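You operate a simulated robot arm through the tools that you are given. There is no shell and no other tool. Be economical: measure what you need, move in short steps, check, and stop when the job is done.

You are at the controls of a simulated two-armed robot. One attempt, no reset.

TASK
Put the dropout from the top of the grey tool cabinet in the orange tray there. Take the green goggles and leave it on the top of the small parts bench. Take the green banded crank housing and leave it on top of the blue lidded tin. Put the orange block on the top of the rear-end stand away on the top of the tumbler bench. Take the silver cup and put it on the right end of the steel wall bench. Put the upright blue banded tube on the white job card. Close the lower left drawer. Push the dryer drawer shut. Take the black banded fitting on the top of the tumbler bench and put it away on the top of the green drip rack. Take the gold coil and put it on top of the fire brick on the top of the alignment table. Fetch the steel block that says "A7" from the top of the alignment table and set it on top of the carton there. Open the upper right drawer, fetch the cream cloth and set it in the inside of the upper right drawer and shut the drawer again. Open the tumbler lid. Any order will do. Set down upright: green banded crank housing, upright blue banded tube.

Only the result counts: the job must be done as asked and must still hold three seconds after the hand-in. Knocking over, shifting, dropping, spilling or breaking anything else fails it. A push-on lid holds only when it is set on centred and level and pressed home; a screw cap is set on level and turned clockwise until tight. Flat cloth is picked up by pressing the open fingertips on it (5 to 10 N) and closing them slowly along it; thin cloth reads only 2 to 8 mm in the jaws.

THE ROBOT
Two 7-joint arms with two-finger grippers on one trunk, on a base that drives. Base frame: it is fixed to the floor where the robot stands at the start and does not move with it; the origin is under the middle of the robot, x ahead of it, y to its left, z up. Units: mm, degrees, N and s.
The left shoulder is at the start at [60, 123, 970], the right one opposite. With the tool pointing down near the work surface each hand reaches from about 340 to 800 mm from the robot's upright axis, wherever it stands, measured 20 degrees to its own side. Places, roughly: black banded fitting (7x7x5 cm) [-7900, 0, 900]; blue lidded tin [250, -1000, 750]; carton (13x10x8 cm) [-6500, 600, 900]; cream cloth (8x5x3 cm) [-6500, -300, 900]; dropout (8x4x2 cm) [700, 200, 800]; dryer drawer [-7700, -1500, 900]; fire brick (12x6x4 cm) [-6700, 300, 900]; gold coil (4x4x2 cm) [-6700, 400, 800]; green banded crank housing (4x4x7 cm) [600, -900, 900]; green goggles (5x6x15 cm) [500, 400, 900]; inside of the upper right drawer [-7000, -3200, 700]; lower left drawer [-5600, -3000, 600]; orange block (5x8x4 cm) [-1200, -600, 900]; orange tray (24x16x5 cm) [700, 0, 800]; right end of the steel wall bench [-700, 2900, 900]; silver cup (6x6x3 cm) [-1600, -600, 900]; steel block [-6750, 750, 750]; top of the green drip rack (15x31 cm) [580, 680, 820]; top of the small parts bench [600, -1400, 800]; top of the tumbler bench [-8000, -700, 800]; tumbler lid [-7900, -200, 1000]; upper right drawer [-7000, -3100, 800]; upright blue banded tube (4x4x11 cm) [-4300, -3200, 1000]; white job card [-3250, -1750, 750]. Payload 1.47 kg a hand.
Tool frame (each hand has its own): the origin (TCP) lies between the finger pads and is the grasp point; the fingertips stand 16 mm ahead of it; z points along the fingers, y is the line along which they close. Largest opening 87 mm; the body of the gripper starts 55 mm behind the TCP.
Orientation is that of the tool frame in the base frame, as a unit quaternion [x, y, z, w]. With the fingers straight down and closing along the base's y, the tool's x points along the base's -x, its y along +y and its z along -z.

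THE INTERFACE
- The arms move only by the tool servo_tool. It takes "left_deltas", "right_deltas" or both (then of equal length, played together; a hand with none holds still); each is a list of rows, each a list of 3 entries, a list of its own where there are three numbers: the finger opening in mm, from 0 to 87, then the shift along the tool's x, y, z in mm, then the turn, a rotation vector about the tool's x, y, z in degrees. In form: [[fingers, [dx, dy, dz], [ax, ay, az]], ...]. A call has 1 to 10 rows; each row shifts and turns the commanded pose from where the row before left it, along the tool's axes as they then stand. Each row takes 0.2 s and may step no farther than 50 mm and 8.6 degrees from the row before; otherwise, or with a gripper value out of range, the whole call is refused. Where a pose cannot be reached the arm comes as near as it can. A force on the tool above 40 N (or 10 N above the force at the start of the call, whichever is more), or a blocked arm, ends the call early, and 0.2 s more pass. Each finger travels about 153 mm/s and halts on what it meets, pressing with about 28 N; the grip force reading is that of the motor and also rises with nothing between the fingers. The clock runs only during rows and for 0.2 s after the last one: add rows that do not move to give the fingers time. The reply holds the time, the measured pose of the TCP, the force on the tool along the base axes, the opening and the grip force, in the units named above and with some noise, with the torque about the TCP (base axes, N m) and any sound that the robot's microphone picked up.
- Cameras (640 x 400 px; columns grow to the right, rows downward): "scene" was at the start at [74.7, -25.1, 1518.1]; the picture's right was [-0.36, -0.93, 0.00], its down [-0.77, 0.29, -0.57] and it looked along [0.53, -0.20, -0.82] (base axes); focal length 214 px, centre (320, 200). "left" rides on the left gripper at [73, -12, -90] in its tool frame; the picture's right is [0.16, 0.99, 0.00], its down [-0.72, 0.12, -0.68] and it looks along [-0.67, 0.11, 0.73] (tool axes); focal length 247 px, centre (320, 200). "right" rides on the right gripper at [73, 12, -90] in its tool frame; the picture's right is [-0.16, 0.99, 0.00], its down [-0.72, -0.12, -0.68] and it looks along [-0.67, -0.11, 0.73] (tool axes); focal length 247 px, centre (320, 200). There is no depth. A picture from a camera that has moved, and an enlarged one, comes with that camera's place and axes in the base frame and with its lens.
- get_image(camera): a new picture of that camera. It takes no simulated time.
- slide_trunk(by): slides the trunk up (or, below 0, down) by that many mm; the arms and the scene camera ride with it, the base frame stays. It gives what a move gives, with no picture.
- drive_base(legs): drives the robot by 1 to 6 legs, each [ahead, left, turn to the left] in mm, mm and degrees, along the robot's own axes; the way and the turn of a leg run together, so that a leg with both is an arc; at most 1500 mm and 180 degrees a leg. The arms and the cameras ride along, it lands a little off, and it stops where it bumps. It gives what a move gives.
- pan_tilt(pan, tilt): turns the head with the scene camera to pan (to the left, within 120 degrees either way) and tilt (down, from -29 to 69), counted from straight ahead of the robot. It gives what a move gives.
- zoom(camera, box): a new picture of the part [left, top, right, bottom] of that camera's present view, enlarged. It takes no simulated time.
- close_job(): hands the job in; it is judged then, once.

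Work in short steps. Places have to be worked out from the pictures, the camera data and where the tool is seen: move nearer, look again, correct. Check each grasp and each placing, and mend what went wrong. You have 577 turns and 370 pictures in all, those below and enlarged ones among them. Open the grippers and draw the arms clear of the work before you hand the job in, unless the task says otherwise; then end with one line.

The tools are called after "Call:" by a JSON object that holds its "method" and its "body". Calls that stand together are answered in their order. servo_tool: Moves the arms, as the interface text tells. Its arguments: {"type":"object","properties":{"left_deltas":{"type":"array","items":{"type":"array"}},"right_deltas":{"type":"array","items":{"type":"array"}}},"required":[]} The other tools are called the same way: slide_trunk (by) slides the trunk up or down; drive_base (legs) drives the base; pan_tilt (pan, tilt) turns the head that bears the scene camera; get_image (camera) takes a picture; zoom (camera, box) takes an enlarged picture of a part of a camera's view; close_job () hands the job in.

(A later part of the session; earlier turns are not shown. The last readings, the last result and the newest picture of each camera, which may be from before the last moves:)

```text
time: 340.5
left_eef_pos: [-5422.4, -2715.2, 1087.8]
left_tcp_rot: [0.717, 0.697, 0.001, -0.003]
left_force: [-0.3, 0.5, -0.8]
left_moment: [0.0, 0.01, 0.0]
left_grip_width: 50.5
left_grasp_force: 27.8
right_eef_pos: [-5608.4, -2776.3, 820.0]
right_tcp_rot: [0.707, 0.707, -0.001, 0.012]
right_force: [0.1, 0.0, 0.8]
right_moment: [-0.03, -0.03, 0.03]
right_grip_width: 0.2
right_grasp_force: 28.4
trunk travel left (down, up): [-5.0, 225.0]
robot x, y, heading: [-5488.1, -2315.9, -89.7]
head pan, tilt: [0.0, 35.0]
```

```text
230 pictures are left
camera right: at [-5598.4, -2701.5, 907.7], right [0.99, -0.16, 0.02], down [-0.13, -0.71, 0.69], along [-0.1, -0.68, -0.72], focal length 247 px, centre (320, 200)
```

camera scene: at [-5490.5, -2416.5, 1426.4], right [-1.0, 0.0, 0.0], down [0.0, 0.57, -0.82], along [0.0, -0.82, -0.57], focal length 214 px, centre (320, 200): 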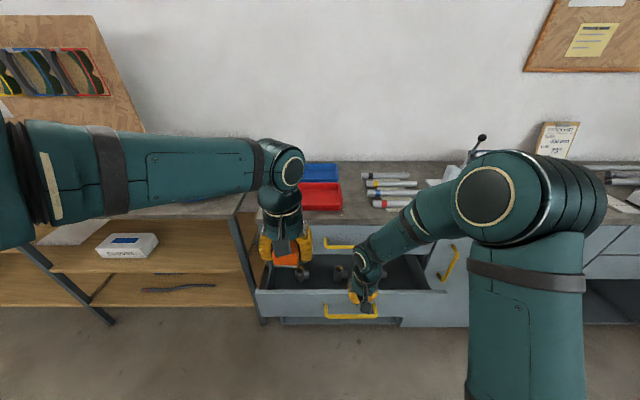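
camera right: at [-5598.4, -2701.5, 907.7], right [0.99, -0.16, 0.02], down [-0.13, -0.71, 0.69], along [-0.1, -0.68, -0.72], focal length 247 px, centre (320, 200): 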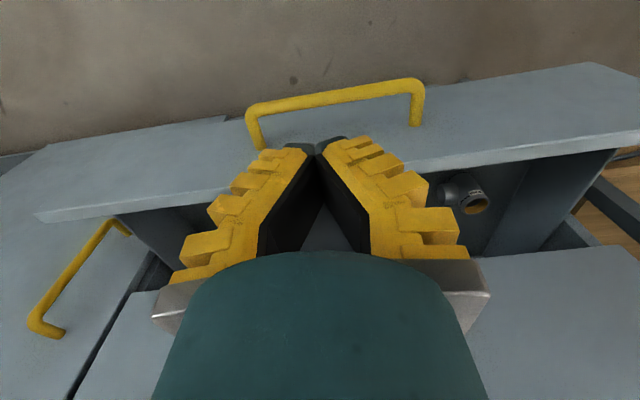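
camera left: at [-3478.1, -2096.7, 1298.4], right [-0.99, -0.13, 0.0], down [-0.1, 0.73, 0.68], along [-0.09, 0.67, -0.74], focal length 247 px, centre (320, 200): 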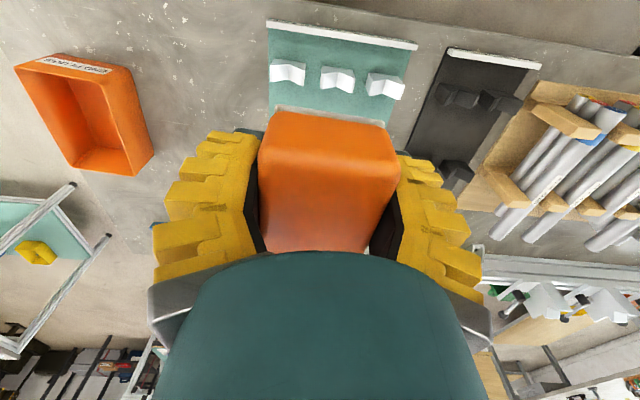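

The drawer front is near y −2905 with its handle bar in front. I lower the closed right hand to z≈590 in front of the handle.

Call:
{"method": "servo_tool", "body": {"right_deltas": [[0, [10, 0, 45], [0, 0, 0]], [0, [0, 0, 45], [0, 0, 0]], [0, [0, 0, 45], [0, 0, 0]], [0, [0, 0, 45], [0, 0, 0]], [0, [0, 0, 45], [0, 0, 0]], [0, [0, 0, 0], [0, 0, 0]]]}}

Call:
{"method": "get_image", "body": {"camera": "right"}}

Call:
{"method": "zoom", "body": {"camera": "scene", "box": [240, 220, 480, 370]}}

```text
time: 341.9
left_eef_pos: [-5422.8, -2714.8, 1088.5]
left_tcp_rot: [0.717, 0.697, 0.002, -0.004]
left_force: [0.6, -0.1, -0.8]
left_moment: [0.04, -0.03, 0.02]
left_grip_width: 50.5
left_grasp_force: 27.9
right_eef_pos: [-5604.3, -2769.1, 595.0]
right_tcp_rot: [0.705, 0.709, -0.001, 0.011]
right_force: [0.3, -1.0, -0.6]
right_moment: [-0.03, 0.0, 0.02]
right_grip_width: 0.0
right_grasp_force: 28.0
trunk travel left (down, up): [-5.0, 225.0]
robot x, y, heading: [-5487.5, -2316.5, -90.1]
head pan, tilt: [0.0, 35.0]
```

```text
229 pictures are left
camera right: at [-5593.9, -2694.7, 682.8], right [0.99, -0.16, 0.02], down [-0.13, -0.71, 0.69], along [-0.09, -0.68, -0.72], focal length 247 px, centre (320, 200)
```

right: 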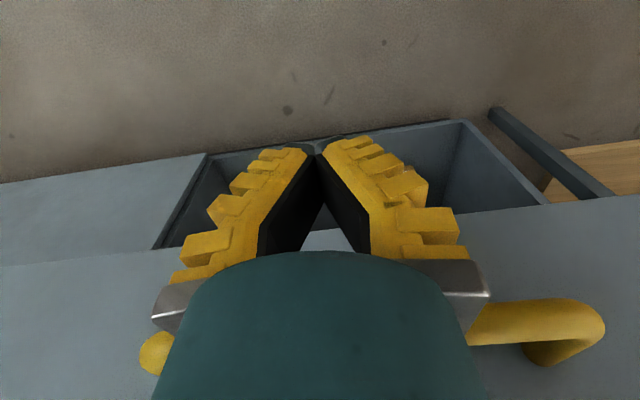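

```text
2.67 times, centred on (360, 295) of scene
camera zoom: at [-5490.8, -2415.8, 1426.5], right [-1.0, 0.0, 0.0], down [0.0, 0.57, -0.82], along [0.0, -0.82, -0.57], focal length 572 px, centre (213, -53)
```

zoom: 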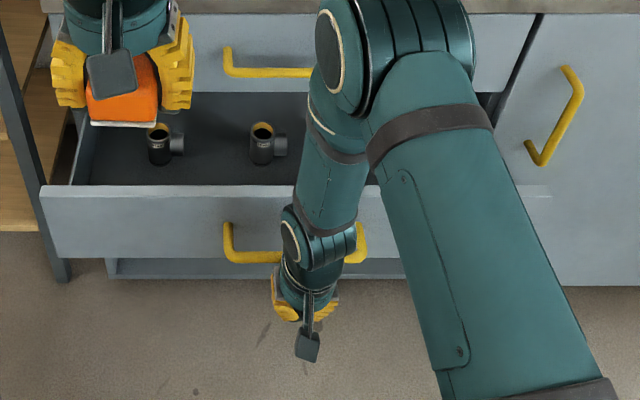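

The fingers face the drawer front. I push forward in steps, watching the force.

Call:
{"method": "servo_tool", "body": {"right_deltas": [[0, [-20, 0, 0], [0, 0, 0]], [0, [-20, 0, 0], [0, 0, 0]], [0, [-20, 0, 0], [0, 0, 0]], [0, [-20, 0, 0], [0, 0, 0]], [0, [-20, 0, 0], [0, 0, 0]], [0, [0, 0, 0], [0, 0, 0]]]}}

Call:
{"method": "zoom", "body": {"camera": "scene", "box": [240, 220, 480, 370]}}

```text
time: 343.3
left_eef_pos: [-5423.5, -2714.1, 1087.5]
left_tcp_rot: [0.717, 0.697, 0.001, -0.003]
left_force: [0.3, -0.1, -1.5]
left_moment: [0.0, -0.03, 0.0]
left_grip_width: 50.5
left_grasp_force: 28.4
right_eef_pos: [-5605.0, -2869.5, 596.5]
right_tcp_rot: [0.707, 0.707, -0.001, 0.013]
right_force: [-1.0, -0.7, -0.1]
right_moment: [-0.01, 0.0, 0.01]
right_grip_width: 0.0
right_grasp_force: 27.9
trunk travel left (down, up): [-5.0, 225.0]
robot x, y, heading: [-5487.0, -2318.7, -89.9]
head pan, tilt: [0.0, 35.0]
```

```text
2.67 times, centred on (360, 295) of scene
camera zoom: at [-5490.8, -2415.8, 1426.5], right [-1.0, 0.0, 0.0], down [0.0, 0.57, -0.82], along [0.0, -0.82, -0.57], focal length 572 px, centre (213, -53)
```

zoom: 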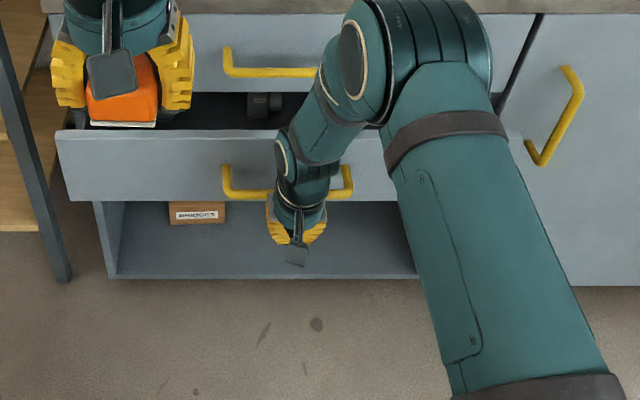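

The drawer slides in. I keep pushing.

Call:
{"method": "servo_tool", "body": {"right_deltas": [[0, [-20, 0, 0], [0, 0, 0]], [0, [-20, 0, 0], [0, 0, 0]], [0, [-20, 0, 0], [0, 0, 0]], [0, [0, 0, 0], [0, 0, 0]]]}}

Call:
{"method": "zoom", "body": {"camera": "scene", "box": [240, 220, 480, 370]}}

```text
time: 344.3
left_eef_pos: [-5421.6, -2714.6, 1087.1]
left_tcp_rot: [0.717, 0.697, 0.002, -0.003]
left_force: [-0.5, 0.7, -1.3]
left_moment: [0.03, 0.04, 0.0]
left_grip_width: 50.5
left_grasp_force: 27.4
right_eef_pos: [-5605.6, -2929.4, 600.0]
right_tcp_rot: [0.706, 0.708, 0.0, 0.012]
right_force: [0.6, -0.2, -0.1]
right_moment: [0.01, -0.03, 0.03]
right_grip_width: 0.0
right_grasp_force: 27.3
trunk travel left (down, up): [-5.0, 225.0]
robot x, y, heading: [-5485.4, -2319.7, -90.1]
head pan, tilt: [0.0, 35.0]
```

```text
2.67 times, centred on (360, 295) of scene
camera zoom: at [-5490.9, -2415.9, 1426.5], right [-1.0, 0.0, 0.0], down [0.0, 0.57, -0.82], along [0.0, -0.82, -0.57], focal length 572 px, centre (213, -53)
```

zoom: 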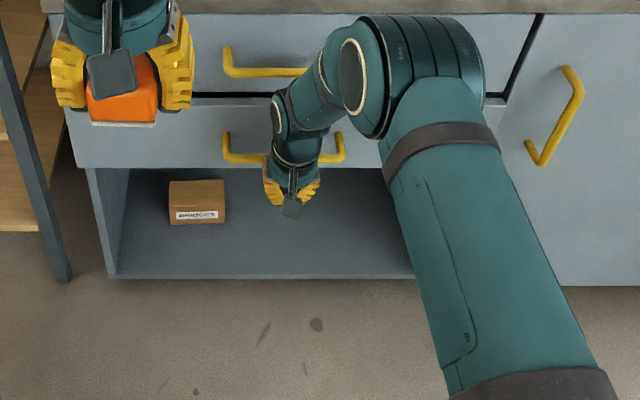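

Nearly shut. I push the last bit until the force rises.

Call:
{"method": "servo_tool", "body": {"right_deltas": [[0, [-8, 0, 0], [0, 0, 0]], [0, [-8, 0, 0], [0, 0, 0]], [0, [-8, 0, 0], [0, 0, 0]], [0, [-6, 0, 0], [0, 0, 0]], [0, [0, 0, 0], [0, 0, 0]]]}}

Call:
{"method": "zoom", "body": {"camera": "scene", "box": [240, 220, 480, 370]}}

```text
time: 345.6
left_eef_pos: [-5423.0, -2704.2, 1091.2]
left_tcp_rot: [0.717, 0.697, 0.0, 0.0]
left_force: [-0.6, 0.0, -1.3]
left_moment: [-0.02, 0.0, -0.02]
left_grip_width: 50.2
left_grasp_force: 27.7
right_eef_pos: [-5605.6, -2940.9, 595.2]
right_tcp_rot: [0.706, 0.709, 0.006, 0.004]
right_force: [5.9, -2.1, 82.1]
right_moment: [-1.88, 2.5, 0.21]
right_grip_width: 0.0
right_grasp_force: 28.5
trunk travel left (down, up): [-5.0, 225.0]
robot x, y, heading: [-5490.6, -2317.7, -90.2]
head pan, tilt: [0.0, 35.0]
stopped in row 5 (right hand): the force on the tool passed its limit at 44 N (the readings are from after the stop); the commanded pose is now the measured one
```

```text
2.67 times, centred on (360, 295) of scene
camera zoom: at [-5490.9, -2404.8, 1427.8], right [-1.0, 0.0, 0.0], down [0.0, 0.57, -0.82], along [0.0, -0.82, -0.57], focal length 572 px, centre (213, -53)
```

zoom: 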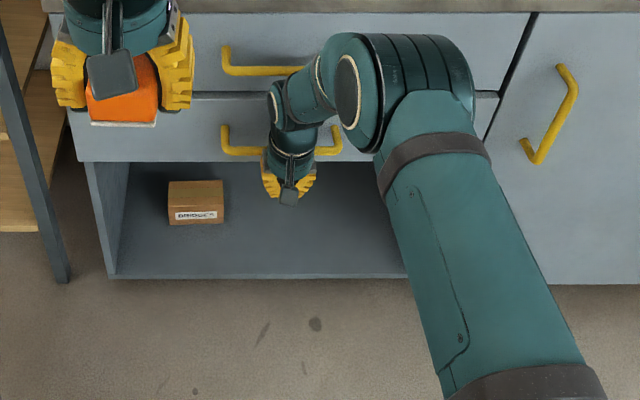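

Strong force; the drawer is shut against its stop. I pull the hand back gently.

Call:
{"method": "servo_tool", "body": {"right_deltas": [[0, [6, 0, -3], [0, 0, 0]], [0, [15, 0, 0], [0, 0, 0]], [0, [30, 0, 0], [0, 0, 0]], [0, [40, 0, 0], [0, 0, 0]], [0, [40, 0, 0], [0, 0, 0]]]}}

Call:
{"method": "zoom", "body": {"camera": "scene", "box": [240, 220, 480, 370]}}

```text
time: 345.9
left_eef_pos: [-5423.6, -2707.2, 1088.7]
left_tcp_rot: [0.718, 0.696, 0.001, -0.002]
left_force: [0.7, 0.2, -1.4]
left_moment: [-0.02, -0.04, 0.01]
left_grip_width: 50.5
left_grasp_force: 28.3
right_eef_pos: [-5604.7, -2940.8, 594.2]
right_tcp_rot: [0.706, 0.709, 0.006, 0.005]
right_force: [4.0, 1.0, 78.1]
right_moment: [-1.95, 2.3, 0.09]
right_grip_width: 0.1
right_grasp_force: 28.0
trunk travel left (down, up): [-5.0, 225.0]
robot x, y, heading: [-5486.4, -2315.6, -90.1]
head pan, tilt: [0.0, 35.0]
stopped in row 1 (right hand): the force on the tool passed its limit at 96 N (the readings are from after the stop); the commanded pose is now the measured one
```

```text
2.67 times, centred on (360, 295) of scene
camera zoom: at [-5490.9, -2407.0, 1427.1], right [-1.0, 0.0, 0.0], down [0.0, 0.57, -0.82], along [0.0, -0.82, -0.57], focal length 572 px, centre (213, -53)
```

zoom: 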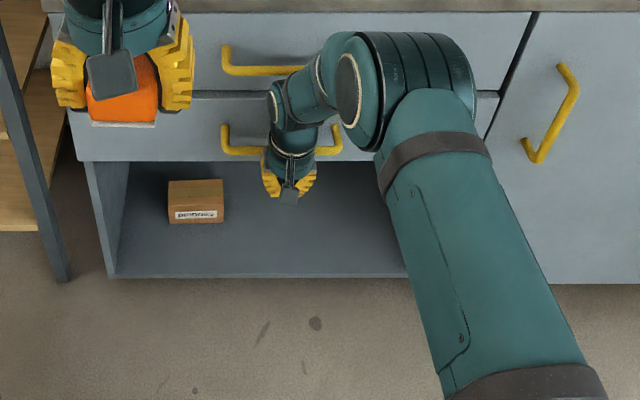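

The tool is pressing down on something (likely the handle). I raise the hand slightly first.

Call:
{"method": "servo_tool", "body": {"right_deltas": [[0, [0, 0, -4], [0, 0, 0]], [0, [0, 0, -4], [0, 0, 0]]]}}

Call:
{"method": "get_image", "body": {"camera": "right"}}

```text
time: 346.5
left_eef_pos: [-5424.0, -2709.9, 1088.5]
left_tcp_rot: [0.717, 0.697, 0.002, -0.003]
left_force: [0.8, 0.3, -1.6]
left_moment: [0.0, 0.01, -0.01]
left_grip_width: 50.5
left_grasp_force: 28.1
right_eef_pos: [-5605.2, -2937.4, 595.7]
right_tcp_rot: [0.705, 0.709, 0.011, -0.001]
right_force: [2.8, -3.0, 14.7]
right_moment: [-0.27, 0.6, 0.17]
right_grip_width: 0.4
right_grasp_force: 27.9
trunk travel left (down, up): [-5.0, 225.0]
robot x, y, heading: [-5486.2, -2315.3, -90.0]
head pan, tilt: [0.0, 35.0]
```

```text
223 pictures are left
camera right: at [-5594.2, -2866.3, 686.3], right [0.99, -0.15, 0.01], down [-0.12, -0.74, 0.67], along [-0.09, -0.66, -0.75], focal length 247 px, centre (320, 200)
```

right: 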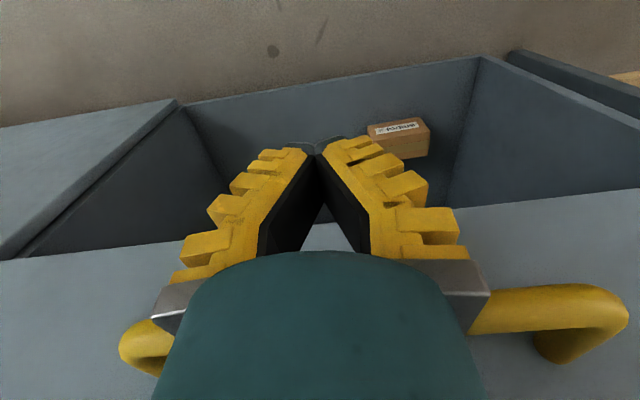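

Pressure released. I withdraw now.

Call:
{"method": "servo_tool", "body": {"right_deltas": [[0, [8, 0, -3], [0, 0, 0]], [0, [20, 0, 0], [0, 0, 0]], [0, [30, 0, 0], [0, 0, 0]], [0, [40, 0, 0], [0, 0, 0]], [0, [40, 0, 0], [0, 0, 0]]]}}

Call:
{"method": "get_image", "body": {"camera": "right"}}

Call:
{"method": "zoom", "body": {"camera": "scene", "box": [240, 220, 480, 370]}}

```text
time: 347.7
left_eef_pos: [-5423.1, -2711.3, 1087.8]
left_tcp_rot: [0.718, 0.696, 0.001, -0.003]
left_force: [0.5, -0.4, -0.5]
left_moment: [-0.01, 0.02, 0.0]
left_grip_width: 50.6
left_grasp_force: 27.9
right_eef_pos: [-5604.5, -2804.3, 602.4]
right_tcp_rot: [0.706, 0.709, 0.006, 0.002]
right_force: [0.7, 0.0, 0.3]
right_moment: [0.0, -0.04, -0.03]
right_grip_width: 0.1
right_grasp_force: 28.5
trunk travel left (down, up): [-5.0, 225.0]
robot x, y, heading: [-5491.5, -2316.3, -90.3]
head pan, tilt: [0.0, 35.0]
```

```text
222 pictures are left
camera right: at [-5594.1, -2732.7, 692.8], right [0.99, -0.15, 0.01], down [-0.12, -0.73, 0.67], along [-0.09, -0.67, -0.74], focal length 247 px, centre (320, 200)
```

right: 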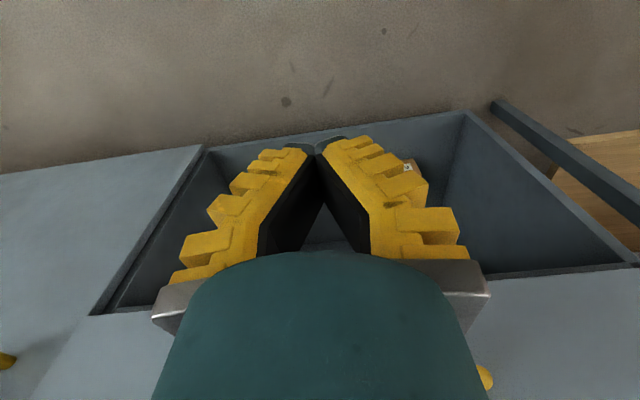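

```text
2.67 times, centred on (360, 295) of scene
camera zoom: at [-5491.0, -2412.8, 1426.5], right [-1.0, 0.0, 0.0], down [0.0, 0.57, -0.82], along [0.0, -0.82, -0.57], focal length 572 px, centre (213, -53)
```

zoom: 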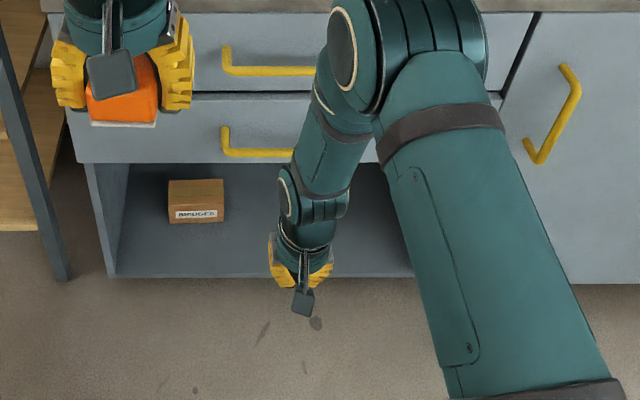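

I raise the right hand out of the way and inspect whether the drawer is flush.

Call:
{"method": "servo_tool", "body": {"right_deltas": [[30, [20, 0, -30], [0, 0, 0]], [30, [20, 0, -45], [0, 0, 0]], [30, [0, -10, -45], [0, 0, 0]], [30, [0, -20, -45], [0, 0, 0]], [30, [0, -30, -40], [0, 0, 0]], [30, [0, -30, -40], [0, 0, 0]], [30, [0, -30, -40], [0, 0, 0]], [30, [0, -30, -40], [0, 0, 0]], [30, [0, -30, -40], [0, 0, 0]]]}}

Call:
{"method": "zoom", "body": {"camera": "scene", "box": [230, 200, 450, 330]}}

```text
time: 349.7
left_eef_pos: [-5424.3, -2711.4, 1087.4]
left_tcp_rot: [0.717, 0.697, 0.001, -0.002]
left_force: [0.2, 0.7, -1.1]
left_moment: [-0.01, -0.03, -0.01]
left_grip_width: 50.4
left_grasp_force: 28.1
right_eef_pos: [-5790.8, -2766.0, 966.4]
right_tcp_rot: [0.705, 0.709, 0.008, 0.002]
right_force: [-0.5, 0.0, 0.1]
right_moment: [0.01, -0.01, 0.0]
right_grip_width: 36.3
right_grasp_force: 4.6
trunk travel left (down, up): [-5.0, 225.0]
robot x, y, heading: [-5487.3, -2313.3, -90.1]
head pan, tilt: [0.0, 35.0]
```

```text
2.91 times, centred on (340, 265) of scene
camera zoom: at [-5491.5, -2412.8, 1426.5], right [-1.0, 0.0, 0.0], down [0.0, 0.57, -0.82], along [0.0, -0.82, -0.57], focal length 624 px, centre (262, 11)
```

zoom: 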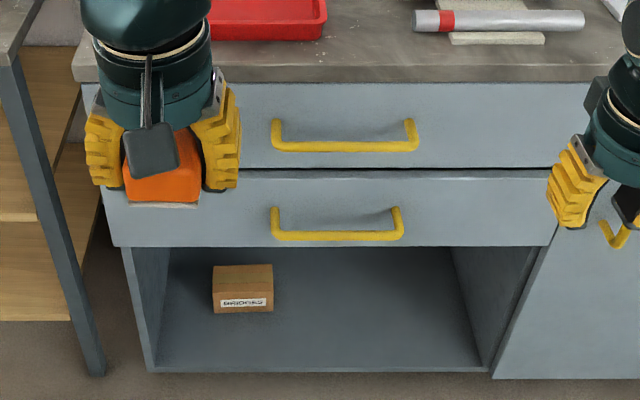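

Call:
{"method": "servo_tool", "body": {"left_deltas": [[10, [20, 30, -40], [0, 0, 0]], [10, [20, 30, -40], [0, 0, 0]], [10, [0, 40, -20], [0, 0, 0]], [10, [0, 40, 0], [0, 0, 0]]], "right_deltas": [[30, [20, -30, -20], [0, 0, 0]], [30, [20, -30, -20], [0, 0, 0]], [30, [0, -40, 0], [0, 0, 0]], [30, [0, -40, 0], [0, 0, 0]]]}}

Call:
{"method": "zoom", "body": {"camera": "scene", "box": [230, 200, 450, 330]}}

```text
refused: row 1 steps farther than a row can; nothing moved
```

```text
2.91 times, centred on (340, 265) of scene
camera zoom: at [-5491.5, -2412.8, 1426.5], right [-1.0, 0.0, 0.0], down [0.0, 0.57, -0.82], along [0.0, -0.82, -0.57], focal length 624 px, centre (262, 11)
```

zoom: 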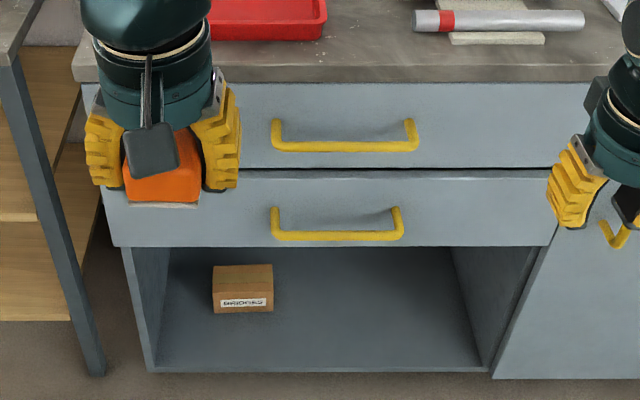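

Step too long; I repeat with smaller rows, then look.

Call:
{"method": "servo_tool", "body": {"left_deltas": [[10, [20, 20, -35], [0, 0, 0]], [10, [20, 20, -35], [0, 0, 0]], [10, [10, 35, -20], [0, 0, 0]], [10, [0, 35, 0], [0, 0, 0]]], "right_deltas": [[30, [20, -30, -20], [0, 0, 0]], [30, [20, -30, -20], [0, 0, 0]], [30, [0, -40, 0], [0, 0, 0]], [30, [0, -40, 0], [0, 0, 0]]]}}

Call:
{"method": "zoom", "body": {"camera": "scene", "box": [230, 200, 450, 330]}}

```text
time: 350.7
left_eef_pos: [-5309.4, -2666.3, 1177.8]
left_tcp_rot: [0.718, 0.696, 0.002, -0.003]
left_force: [0.4, -0.7, -2.0]
left_moment: [0.02, -0.01, 0.0]
left_grip_width: 50.5
left_grasp_force: 28.1
right_eef_pos: [-5931.8, -2730.8, 1005.3]
right_tcp_rot: [0.705, 0.709, 0.008, 0.004]
right_force: [-0.1, 0.6, -0.6]
right_moment: [-0.03, 0.0, -0.01]
right_grip_width: 36.3
right_grasp_force: 5.0
trunk travel left (down, up): [-5.0, 225.0]
robot x, y, heading: [-5493.2, -2315.9, -90.1]
head pan, tilt: [0.0, 35.0]
```

```text
2.91 times, centred on (340, 265) of scene
camera zoom: at [-5491.2, -2413.3, 1426.5], right [-1.0, 0.0, 0.0], down [0.0, 0.57, -0.82], along [0.0, -0.82, -0.57], focal length 624 px, centre (262, 11)
```

zoom: 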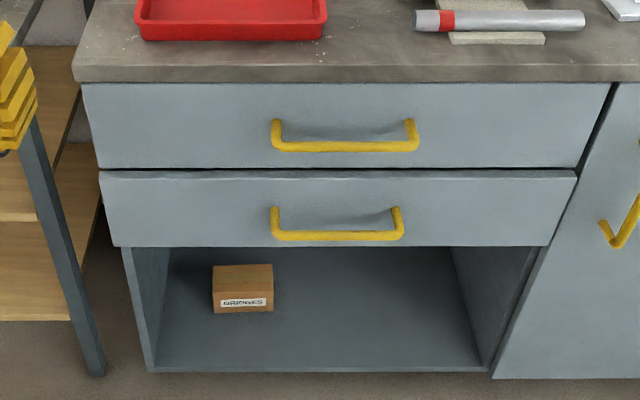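

The lower drawer is still about 10–15 mm proud of the upper one. I go back with the hand higher (z≈628) so the fingers push the handle bar squarely.

Call:
{"method": "servo_tool", "body": {"right_deltas": [[0, [0, 45, 0], [0, 0, 0]], [0, [0, 45, 0], [0, 0, 0]], [0, [0, 45, 10], [0, 0, 0]], [0, [-10, 45, 15], [0, 0, 0]], [0, [-10, 45, 15], [0, 0, 0]], [0, [-10, 45, 15], [0, 0, 0]], [0, [-10, 40, 25], [0, 0, 0]], [0, [0, 20, 40], [0, 0, 0]], [0, [0, 0, 48], [0, 0, 0]], [0, [0, 0, 48], [0, 0, 0]]]}}

Call:
{"method": "servo_tool", "body": {"right_deltas": [[0, [0, 0, 45], [0, 0, 0]], [0, [0, 0, 45], [0, 0, 0]], [0, [0, 0, 40], [0, 0, 0]], [0, [0, 0, 30], [0, 0, 0]], [0, [0, 0, 0], [0, 0, 0]]]}}

Call:
{"method": "get_image", "body": {"camera": "right"}}

```text
time: 352.9
left_eef_pos: [-5309.7, -2664.5, 1177.6]
left_tcp_rot: [0.718, 0.696, 0.003, -0.003]
left_force: [-0.6, -0.3, -1.7]
left_moment: [0.0, 0.01, 0.0]
left_grip_width: 50.6
left_grasp_force: 27.8
right_eef_pos: [-5600.4, -2768.4, 790.3]
right_tcp_rot: [0.706, 0.708, 0.009, 0.004]
right_force: [0.5, -0.4, 0.3]
right_moment: [0.0, -0.04, 0.02]
right_grip_width: 0.2
right_grasp_force: 27.2
trunk travel left (down, up): [-5.0, 225.0]
robot x, y, heading: [-5488.7, -2314.8, -90.3]
head pan, tilt: [0.0, 35.0]
```

```text
time: 354.1
left_eef_pos: [-5310.9, -2664.7, 1177.1]
left_tcp_rot: [0.717, 0.697, 0.002, -0.002]
left_force: [-0.2, -0.4, -0.9]
left_moment: [0.0, -0.01, 0.01]
left_grip_width: 50.4
left_grasp_force: 28.2
right_eef_pos: [-5595.6, -2766.1, 632.3]
right_tcp_rot: [0.706, 0.708, 0.007, 0.002]
right_force: [-0.1, 0.2, -1.3]
right_moment: [0.02, 0.02, 0.01]
right_grip_width: 0.0
right_grasp_force: 28.3
trunk travel left (down, up): [-5.0, 225.0]
robot x, y, heading: [-5487.7, -2315.0, -90.0]
head pan, tilt: [0.0, 35.0]
```

```text
217 pictures are left
camera right: at [-5586.0, -2694.7, 722.4], right [0.99, -0.15, 0.01], down [-0.12, -0.73, 0.67], along [-0.09, -0.67, -0.74], focal length 247 px, centre (320, 200)
```

right: 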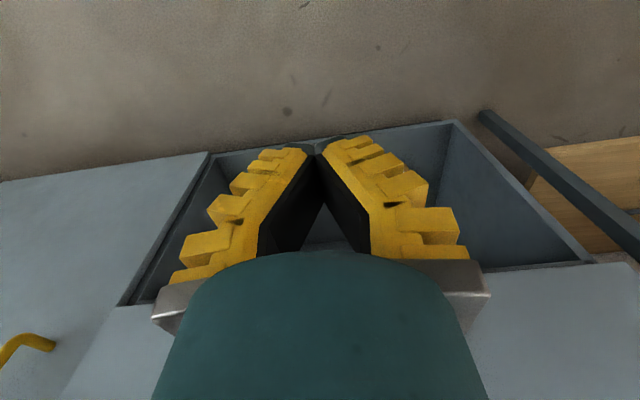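

I push again at this height; contact is expected near y −2930.

Call:
{"method": "servo_tool", "body": {"right_deltas": [[0, [-40, 0, 0], [0, 0, 0]], [0, [-40, 0, 0], [0, 0, 0]], [0, [-40, 0, 0], [0, 0, 0]], [0, [-30, 0, 0], [0, 0, 0]], [0, [-6, 0, 0], [0, 0, 0]], [0, [-6, 0, 0], [0, 0, 0]], [0, [-6, 0, 0], [0, 0, 0]], [0, [0, 0, 0], [0, 0, 0]]]}}

Call:
{"method": "zoom", "body": {"camera": "scene", "box": [230, 200, 450, 330]}}

```text
time: 355.9
left_eef_pos: [-5310.2, -2659.8, 1179.8]
left_tcp_rot: [0.717, 0.697, 0.0, -0.002]
left_force: [-0.6, -1.0, -1.9]
left_moment: [0.02, 0.0, 0.02]
left_grip_width: 50.4
left_grasp_force: 27.8
right_eef_pos: [-5594.2, -2927.4, 631.1]
right_tcp_rot: [0.705, 0.709, 0.009, 0.001]
right_force: [0.9, -0.2, 0.5]
right_moment: [-0.01, 0.05, -0.01]
right_grip_width: 0.0
right_grasp_force: 28.2
trunk travel left (down, up): [-5.0, 225.0]
robot x, y, heading: [-5488.9, -2314.9, -90.1]
head pan, tilt: [0.0, 35.0]
```

```text
2.91 times, centred on (340, 265) of scene
camera zoom: at [-5491.1, -2407.4, 1426.8], right [-1.0, 0.0, 0.0], down [0.0, 0.57, -0.82], along [0.0, -0.82, -0.57], focal length 624 px, centre (262, 11)
```

zoom: 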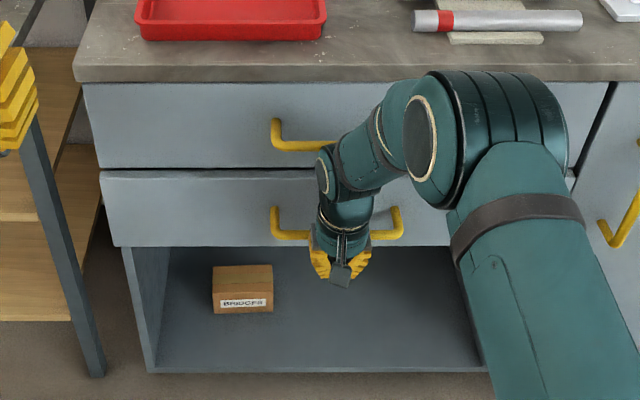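

The readings show the wrist, not the fingers, is touching (the upper handle). I back off and pitch the hand forward so the fingertips lead.

Call:
{"method": "servo_tool", "body": {"right_deltas": [[0, [45, 0, 0], [0, 0, 0]], [0, [45, 0, 0], [0, 0, 0]], [0, [0, 0, 0], [0, -8, 0]], [0, [0, 0, 0], [0, -8, 0]], [0, [0, 0, 0], [0, -8, 0]], [0, [0, 0, 0], [0, -8, 0]], [0, [0, 0, 0], [0, -8, 0]], [0, [0, 0, 0], [0, -8, 0]], [0, [0, 0, 0], [0, -8, 0]], [0, [0, 0, 0], [0, -8, 0]]]}}

Call:
{"method": "get_image", "body": {"camera": "right"}}

Call:
{"method": "zoom", "body": {"camera": "scene", "box": [230, 200, 450, 330]}}

```text
time: 358.1
left_eef_pos: [-5309.6, -2665.3, 1177.5]
left_tcp_rot: [0.718, 0.696, 0.002, -0.003]
left_force: [0.0, -0.4, -0.6]
left_moment: [0.02, 0.02, -0.03]
left_grip_width: 50.4
left_grasp_force: 28.0
right_eef_pos: [-5596.4, -2842.6, 632.9]
right_tcp_rot: [0.603, 0.598, -0.368, 0.377]
right_force: [-0.4, -0.7, 0.2]
right_moment: [0.05, 0.0, 0.04]
right_grip_width: 0.0
right_grasp_force: 28.1
trunk travel left (down, up): [-5.0, 225.0]
robot x, y, heading: [-5487.2, -2317.8, -90.0]
head pan, tilt: [0.0, 35.0]
```

```text
215 pictures are left
camera right: at [-5583.9, -2730.8, 606.4], right [0.99, -0.07, 0.16], down [-0.13, 0.29, 0.95], along [-0.11, -0.96, 0.28], focal length 247 px, centre (320, 200)
```

right: 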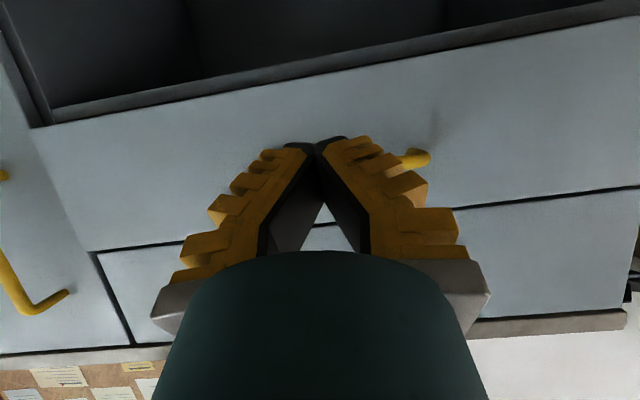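

```text
2.91 times, centred on (340, 265) of scene
camera zoom: at [-5491.1, -2413.4, 1426.5], right [-1.0, 0.0, 0.0], down [0.0, 0.57, -0.82], along [0.0, -0.82, -0.57], focal length 624 px, centre (262, 11)
```

zoom: 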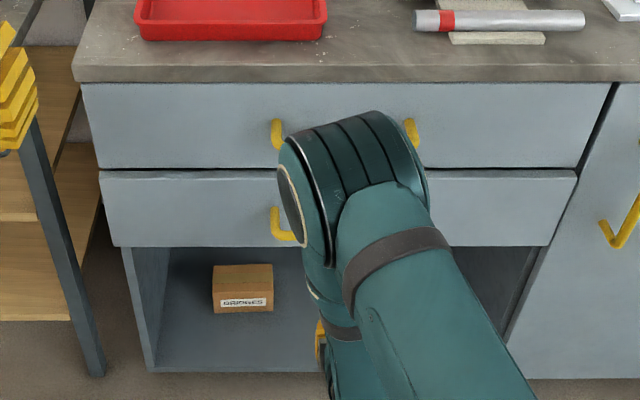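

Fingertips lead now. The drawer front spans z≈560–719 with the handle at ~650, so I drop to z≈607 and advance to the panel.

Call:
{"method": "servo_tool", "body": {"right_deltas": [[0, [22.5, 0, 11], [0, 0, 0]], [0, [-13.1, 0, 27], [0, 0, 0]], [0, [-13.1, 0, 27], [0, 0, 0]], [0, [-13.1, 0, 27], [0, 0, 0]], [0, [-8.8, 0, 18], [0, 0, 0]], [0, [0, 0, 0], [0, 0, 0]]]}}

Call:
{"method": "get_image", "body": {"camera": "right"}}

```text
time: 359.5
left_eef_pos: [-5310.1, -2665.6, 1178.4]
left_tcp_rot: [0.718, 0.696, 0.002, -0.003]
left_force: [0.1, -0.3, -0.3]
left_moment: [0.01, -0.01, 0.01]
left_grip_width: 50.4
left_grasp_force: 28.2
right_eef_pos: [-5594.7, -2953.8, 604.4]
right_tcp_rot: [0.602, 0.6, -0.367, 0.378]
right_force: [-0.5, 0.2, -1.4]
right_moment: [-0.01, 0.01, -0.01]
right_grip_width: 0.0
right_grasp_force: 27.8
trunk travel left (down, up): [-5.0, 225.0]
robot x, y, heading: [-5489.6, -2316.6, -90.1]
head pan, tilt: [0.0, 35.0]
```

```text
213 pictures are left
camera right: at [-5583.0, -2841.2, 579.6], right [0.99, -0.07, 0.16], down [-0.13, 0.29, 0.95], along [-0.11, -0.96, 0.27], focal length 247 px, centre (320, 200)
```

right: 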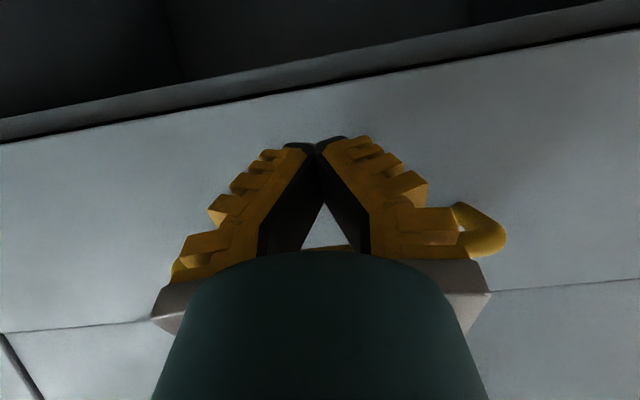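

Call:
{"method": "servo_tool", "body": {"right_deltas": [[0, [-8.8, 0, 18], [0, 0, 0]], [0, [-4.4, 0, 9], [0, 0, 0]], [0, [-3.5, 0, 7.2], [0, 0, 0]], [0, [-3.5, 0, 7.2], [0, 0, 0]], [0, [-3.5, 0, 7.2], [0, 0, 0]], [0, [0, 0, 0], [0, 0, 0]]]}}

Call:
{"method": "get_image", "body": {"camera": "right"}}

```text
time: 360.9
left_eef_pos: [-5309.6, -2662.2, 1177.6]
left_tcp_rot: [0.718, 0.696, 0.001, -0.002]
left_force: [0.4, 0.5, -0.8]
left_moment: [-0.04, -0.02, -0.03]
left_grip_width: 50.3
left_grasp_force: 28.1
right_eef_pos: [-5593.7, -3001.6, 604.1]
right_tcp_rot: [0.604, 0.6, -0.366, 0.375]
right_force: [-0.5, 13.8, 9.3]
right_moment: [-0.35, 0.04, -0.01]
right_grip_width: 6.1
right_grasp_force: 27.5
trunk travel left (down, up): [-5.0, 225.0]
robot x, y, heading: [-5484.8, -2315.0, -90.3]
head pan, tilt: [0.0, 35.0]
stopped in row 6 (right hand): the force on the tool passed its limit at 43 N (the readings are from after the stop); the commanded pose is now the measured one
```

```text
212 pictures are left
camera right: at [-5581.7, -2888.6, 579.9], right [0.99, -0.07, 0.16], down [-0.13, 0.28, 0.95], along [-0.11, -0.96, 0.27], focal length 247 px, centre (320, 200)
```

right: 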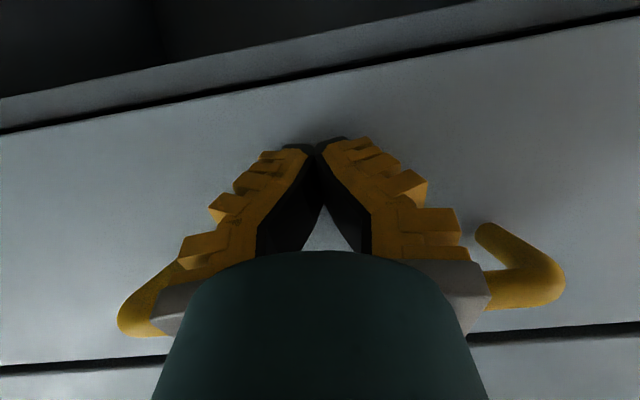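

Contact at 43 N with the fingertips on the panel. I back off and inspect again.

Call:
{"method": "servo_tool", "body": {"right_deltas": [[0, [13.1, 0, -27], [0, 0, 0]], [0, [17, 0, -36], [0, 0, 0]], [0, [17, 0, -36], [0, 0, 0]], [0, [17, 0, -36], [0, 0, 0]], [0, [0, 0, 0], [0, 8, 0]], [0, [0, 0, 0], [0, 8, 0]], [0, [0, 0, 0], [0, 8, 0]], [0, [0, 0, 0], [0, 8, 0]]]}}

Call:
{"method": "servo_tool", "body": {"right_deltas": [[20, [0, 0, 0], [0, 8, 0]], [20, [0, 0, 0], [0, 8, 0]], [20, [0, 0, 0], [0, 8, 0]], [20, [0, 0, 0], [0, 8, 0]], [20, [0, -30, -35], [0, 0, 0]], [20, [0, -30, -35], [0, 0, 0]], [20, [0, -30, -35], [0, 0, 0]], [20, [0, -30, -35], [0, 0, 0]], [20, [0, -30, -35], [0, 0, 0]], [20, [0, -30, -35], [0, 0, 0]]]}}

Call:
{"method": "zoom", "body": {"camera": "scene", "box": [230, 200, 450, 330]}}

```text
time: 362.7
left_eef_pos: [-5310.2, -2664.5, 1178.5]
left_tcp_rot: [0.717, 0.697, 0.001, -0.003]
left_force: [0.3, 0.3, -1.2]
left_moment: [0.02, 0.02, -0.02]
left_grip_width: 50.6
left_grasp_force: 28.1
right_eef_pos: [-5594.8, -2853.9, 607.6]
right_tcp_rot: [0.681, 0.682, -0.184, 0.195]
right_force: [0.1, 0.3, 0.6]
right_moment: [0.0, 0.0, -0.01]
right_grip_width: 0.1
right_grasp_force: 28.5
trunk travel left (down, up): [-5.0, 225.0]
robot x, y, heading: [-5488.3, -2312.8, -90.0]
head pan, tilt: [0.0, 35.0]
```

```text
time: 364.9
left_eef_pos: [-5310.5, -2663.2, 1178.0]
left_tcp_rot: [0.718, 0.696, 0.002, -0.003]
left_force: [-0.2, -0.9, -1.2]
left_moment: [-0.04, -0.02, -0.01]
left_grip_width: 50.7
left_grasp_force: 28.0
right_eef_pos: [-5777.5, -2857.0, 814.2]
right_tcp_rot: [0.705, 0.709, 0.011, 0.0]
right_force: [-0.6, -0.8, -0.1]
right_moment: [-0.03, -0.01, -0.01]
right_grip_width: 26.6
right_grasp_force: 4.7
trunk travel left (down, up): [-5.0, 225.0]
robot x, y, heading: [-5488.8, -2311.0, -89.9]
head pan, tilt: [0.0, 35.0]
```

```text
2.91 times, centred on (340, 265) of scene
camera zoom: at [-5491.5, -2412.0, 1426.5], right [-1.0, 0.0, 0.0], down [0.0, 0.57, -0.82], along [0.0, -0.82, -0.57], focal length 624 px, centre (262, 11)
```

zoom: 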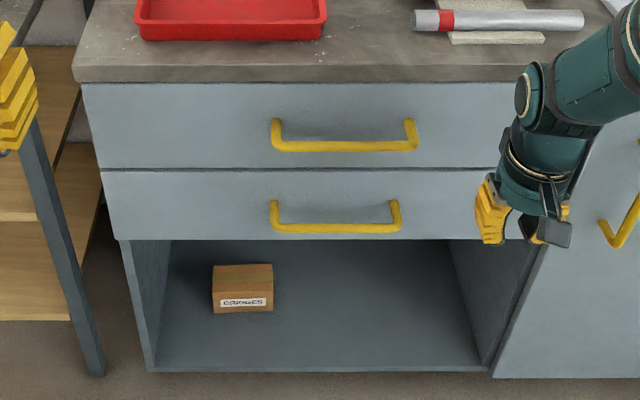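

The lower left drawer is now flush. Next I slide west to the upper right drawer.

Call:
{"method": "servo_tool", "body": {"right_deltas": [[60, [40, 40, -10], [0, 0, 0]], [60, [40, 20, -30], [0, 0, 0]], [60, [20, 20, -40], [0, 0, 0]], [60, [0, 0, -40], [0, 0, 0]]]}}

Call:
{"method": "drive_base", "body": {"legs": [[0, -690, 0], [0, -690, 0]]}}

Call:
{"method": "get_image", "body": {"camera": "scene"}}

```text
refused: row 1 steps farther than a row can; nothing moved
```

```text
time: 377.5
left_eef_pos: [-6688.7, -2667.3, 1177.4]
left_tcp_rot: [0.716, 0.699, 0.002, -0.003]
left_force: [-0.2, 0.3, -1.7]
left_moment: [0.0, 0.0, -0.04]
left_grip_width: 50.3
left_grasp_force: 27.9
right_eef_pos: [-7153.8, -2862.5, 813.2]
right_tcp_rot: [0.703, 0.711, 0.011, 0.0]
right_force: [0.3, -0.3, 0.2]
right_moment: [0.0, 0.0, 0.01]
right_grip_width: 26.5
right_grasp_force: 4.3
trunk travel left (down, up): [-5.0, 225.0]
robot x, y, heading: [-6868.7, -2316.9, -89.7]
head pan, tilt: [0.0, 35.0]
```

```text
210 pictures are left
camera scene: at [-6870.7, -2416.2, 1426.5], right [-1.0, 0.0, 0.0], down [0.0, 0.57, -0.82], along [0.0, -0.82, -0.57], focal length 214 px, centre (320, 200)
```

scene: 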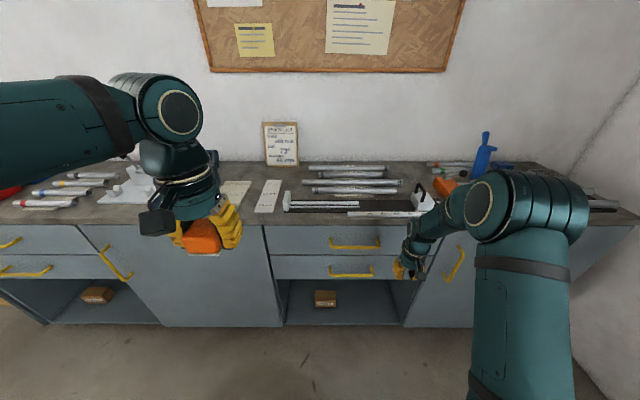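

The upper right drawer's handle is near x −7016. I raise the right hand and bring it in front of the handle to measure it.

Call:
{"method": "servo_tool", "body": {"right_deltas": [[60, [20, 35, -20], [0, 0, 0]], [60, [20, 35, -20], [0, 0, 0]], [60, [0, 35, -25], [0, 0, 0]], [60, [0, 32, -25], [0, 0, 0]], [60, [0, 0, -20], [0, 0, 0]], [60, [0, 0, 0], [0, 0, 0]]]}}

Call:
{"method": "get_image", "body": {"camera": "right"}}

Call:
{"method": "zoom", "body": {"camera": "scene", "box": [250, 180, 450, 300]}}

```text
time: 378.9
left_eef_pos: [-6689.0, -2666.6, 1177.5]
left_tcp_rot: [0.716, 0.698, 0.002, -0.004]
left_force: [-0.4, 0.5, -0.8]
left_moment: [0.02, -0.04, -0.02]
left_grip_width: 50.5
left_grasp_force: 27.7
right_eef_pos: [-7018.4, -2823.9, 924.6]
right_tcp_rot: [0.703, 0.711, 0.01, 0.0]
right_force: [-0.5, -0.1, 0.4]
right_moment: [0.01, 0.04, 0.0]
right_grip_width: 64.8
right_grasp_force: 3.4
trunk travel left (down, up): [-5.0, 225.0]
robot x, y, heading: [-6872.0, -2315.7, -90.2]
head pan, tilt: [0.0, 35.0]
```

```text
209 pictures are left
camera right: at [-7008.2, -2752.0, 1015.4], right [0.99, -0.15, 0.01], down [-0.12, -0.74, 0.67], along [-0.09, -0.66, -0.74], focal length 247 px, centre (320, 200)
```

right: 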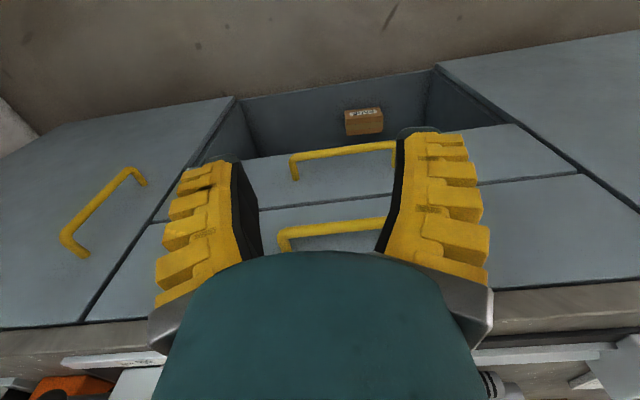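

```text
3.20 times, centred on (350, 240) of scene
camera zoom: at [-6870.4, -2416.3, 1426.5], right [-1.0, 0.0, 0.0], down [0.0, 0.57, -0.82], along [0.0, -0.82, -0.57], focal length 686 px, centre (224, 72)
```

zoom: 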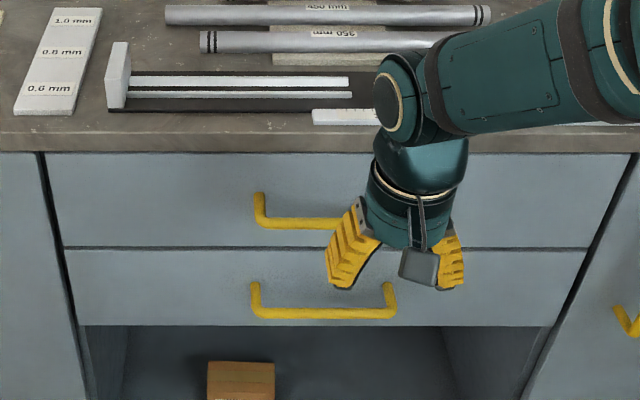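

The handle bar is at y≈−2968, z≈829, centred x≈−6996. I yaw the right hand 90° so the fingers can straddle the bar.

Call:
{"method": "servo_tool", "body": {"right_deltas": [[60, [0, 0, -4], [0, 0, 8.5]], [60, [0, 0, -4], [0, 0, 8.5]], [60, [0, 0, -4], [0, 0, 8.5]], [60, [0, 0, 0], [0, 0, 8.5]], [60, [0, 0, 0], [0, 0, 8.5]], [60, [0, 0, 0], [0, 0, 8.5]], [60, [0, 0, 0], [0, 0, 8.5]], [60, [0, 0, 0], [0, 0, 8.5]], [60, [0, 0, 0], [0, 0, 8.5]], [60, [0, 0, 0], [0, 0, 8.5]]]}}

Call:
{"method": "get_image", "body": {"camera": "right"}}

```text
time: 381.1
left_eef_pos: [-6687.9, -2665.5, 1176.6]
left_tcp_rot: [0.716, 0.698, 0.002, -0.003]
left_force: [0.2, -0.3, -0.6]
left_moment: [-0.02, 0.02, 0.01]
left_grip_width: 50.8
left_grasp_force: 27.5
right_eef_pos: [-7018.9, -2822.7, 937.0]
right_tcp_rot: [0.999, 0.047, 0.008, -0.007]
right_force: [-0.9, -0.3, 0.4]
right_moment: [0.0, 0.0, 0.01]
right_grip_width: 64.6
right_grasp_force: 3.3
trunk travel left (down, up): [-5.0, 225.0]
robot x, y, heading: [-6870.7, -2317.8, -90.0]
head pan, tilt: [0.0, 35.0]
```

```text
207 pictures are left
camera right: at [-6946.1, -2829.0, 1028.4], right [-0.06, -1.0, -0.02], down [-0.74, 0.04, 0.67], along [-0.67, 0.05, -0.74], focal length 247 px, centre (320, 200)
```

right: 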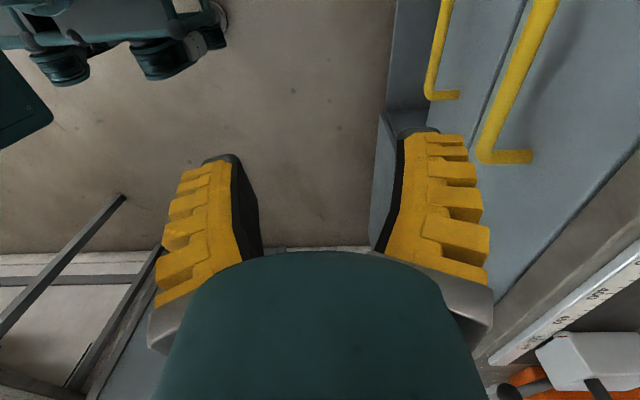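

I move over the bar with the fingers at 44 mm.

Call:
{"method": "servo_tool", "body": {"right_deltas": [[44, [2, 37, 0], [0, 0, 2.7]], [44, [2, 37, 0], [0, 0, 2.7]], [44, [2, 37, 0], [0, 0, 0]], [44, [2, 37, 0], [0, 0, 0]], [44, [10, 0, 20], [0, 0, 0]], [44, [0, 0, 0], [0, 0, 0]]]}}

Call:
{"method": "get_image", "body": {"camera": "right"}}

```text
time: 382.4
left_eef_pos: [-6687.8, -2664.8, 1179.0]
left_tcp_rot: [0.716, 0.698, 0.002, -0.003]
left_force: [0.3, -0.5, -0.6]
left_moment: [0.0, 0.03, -0.01]
left_grip_width: 50.4
left_grasp_force: 28.5
right_eef_pos: [-7002.5, -2969.0, 924.6]
right_tcp_rot: [1.0, -0.005, 0.005, -0.001]
right_force: [-5.6, 11.1, 21.8]
right_moment: [-0.95, 0.37, -0.39]
right_grip_width: 43.6
right_grasp_force: 3.8
trunk travel left (down, up): [-5.0, 225.0]
robot x, y, heading: [-6868.6, -2317.5, -90.0]
head pan, tilt: [0.0, 35.0]
stopped in row 6 (right hand): the force on the tool passed its limit at 44 N (the readings are from after the stop); the commanded pose is now the measured one
```

```text
206 pictures are left
camera right: at [-6930.1, -2982.6, 1014.6], right [-0.17, -0.99, 0.0], down [-0.73, 0.12, 0.67], along [-0.66, 0.12, -0.74], focal length 247 px, centre (320, 200)
```

right: 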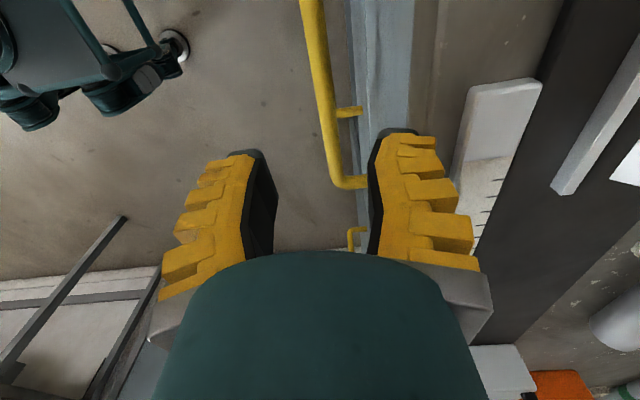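

The rear finger met the bench edge. I rise, narrow the opening to 28 mm and go down again.

Call:
{"method": "servo_tool", "body": {"right_deltas": [[44, [0, 0, -12], [0, 0, 0]], [24, [0, 0, -5], [0, 0, 0]], [24, [6, 1, 0], [0, 0, 0]], [24, [0, 0, 15], [0, 0, 0]], [24, [0, 0, 20], [0, 0, 0]], [24, [0, 0, 0], [0, 0, 0]]]}}

Call:
{"method": "get_image", "body": {"camera": "right"}}

```text
time: 383.8
left_eef_pos: [-6689.3, -2666.9, 1178.0]
left_tcp_rot: [0.717, 0.697, 0.001, -0.002]
left_force: [0.2, -0.1, -0.2]
left_moment: [-0.01, 0.0, -0.01]
left_grip_width: 50.2
left_grasp_force: 28.5
right_eef_pos: [-6996.2, -2971.8, 901.1]
right_tcp_rot: [1.0, -0.003, 0.004, -0.005]
right_force: [0.1, -0.1, 0.5]
right_moment: [0.0, 0.03, 0.0]
right_grip_width: 30.3
right_grasp_force: 5.0
trunk travel left (down, up): [-5.0, 225.0]
robot x, y, heading: [-6868.7, -2316.8, -89.8]
head pan, tilt: [0.0, 35.0]
```

```text
205 pictures are left
camera right: at [-6923.2, -2984.9, 991.4], right [-0.16, -0.99, -0.01], down [-0.73, 0.11, 0.67], along [-0.66, 0.12, -0.74], focal length 247 px, centre (320, 200)
```

right: 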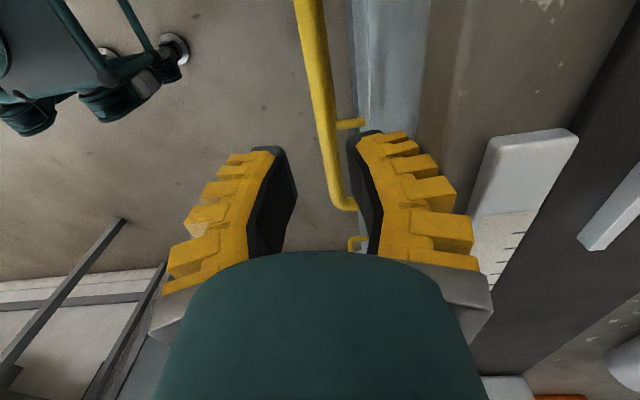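

The bar lies between the fingers. I descend to z≈840 and close on it.

Call:
{"method": "servo_tool", "body": {"right_deltas": [[24, [0, 1, 20], [0, 0, 0]], [24, [0, 0, 20], [0, 0, 0]], [24, [0, 0, 20], [0, 0, 0]], [24, [0, 0, 0], [0, 0, 0]], [0, [0, 0, 0], [0, 0, 0]], [0, [0, 0, 0], [0, 0, 0]]]}}

Call:
{"method": "get_image", "body": {"camera": "right"}}

```text
time: 385.2
left_eef_pos: [-6688.9, -2666.4, 1177.1]
left_tcp_rot: [0.716, 0.698, 0.002, -0.003]
left_force: [0.0, -0.1, -0.1]
left_moment: [0.02, 0.04, 0.0]
left_grip_width: 50.5
left_grasp_force: 27.6
right_eef_pos: [-6994.2, -2972.2, 841.7]
right_tcp_rot: [1.0, -0.003, 0.006, -0.005]
right_force: [-0.6, 0.8, -0.8]
right_moment: [0.02, 0.01, -0.02]
right_grip_width: 0.0
right_grasp_force: 28.6
trunk travel left (down, up): [-5.0, 225.0]
robot x, y, heading: [-6868.9, -2320.5, -90.0]
head pan, tilt: [0.0, 35.0]
```

```text
204 pictures are left
camera right: at [-6922.1, -2985.6, 932.1], right [-0.16, -0.99, -0.01], down [-0.73, 0.11, 0.67], along [-0.66, 0.12, -0.74], focal length 247 px, centre (320, 200)
```

right: 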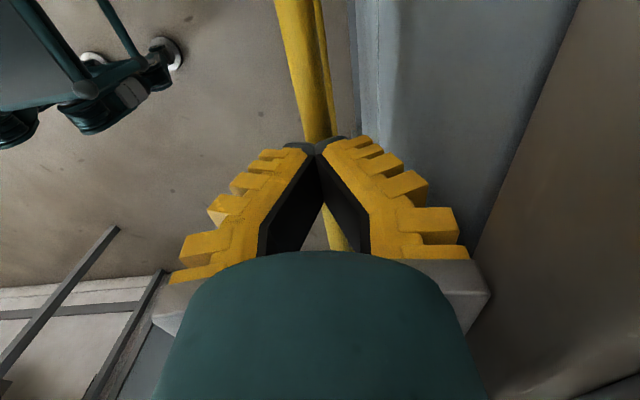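

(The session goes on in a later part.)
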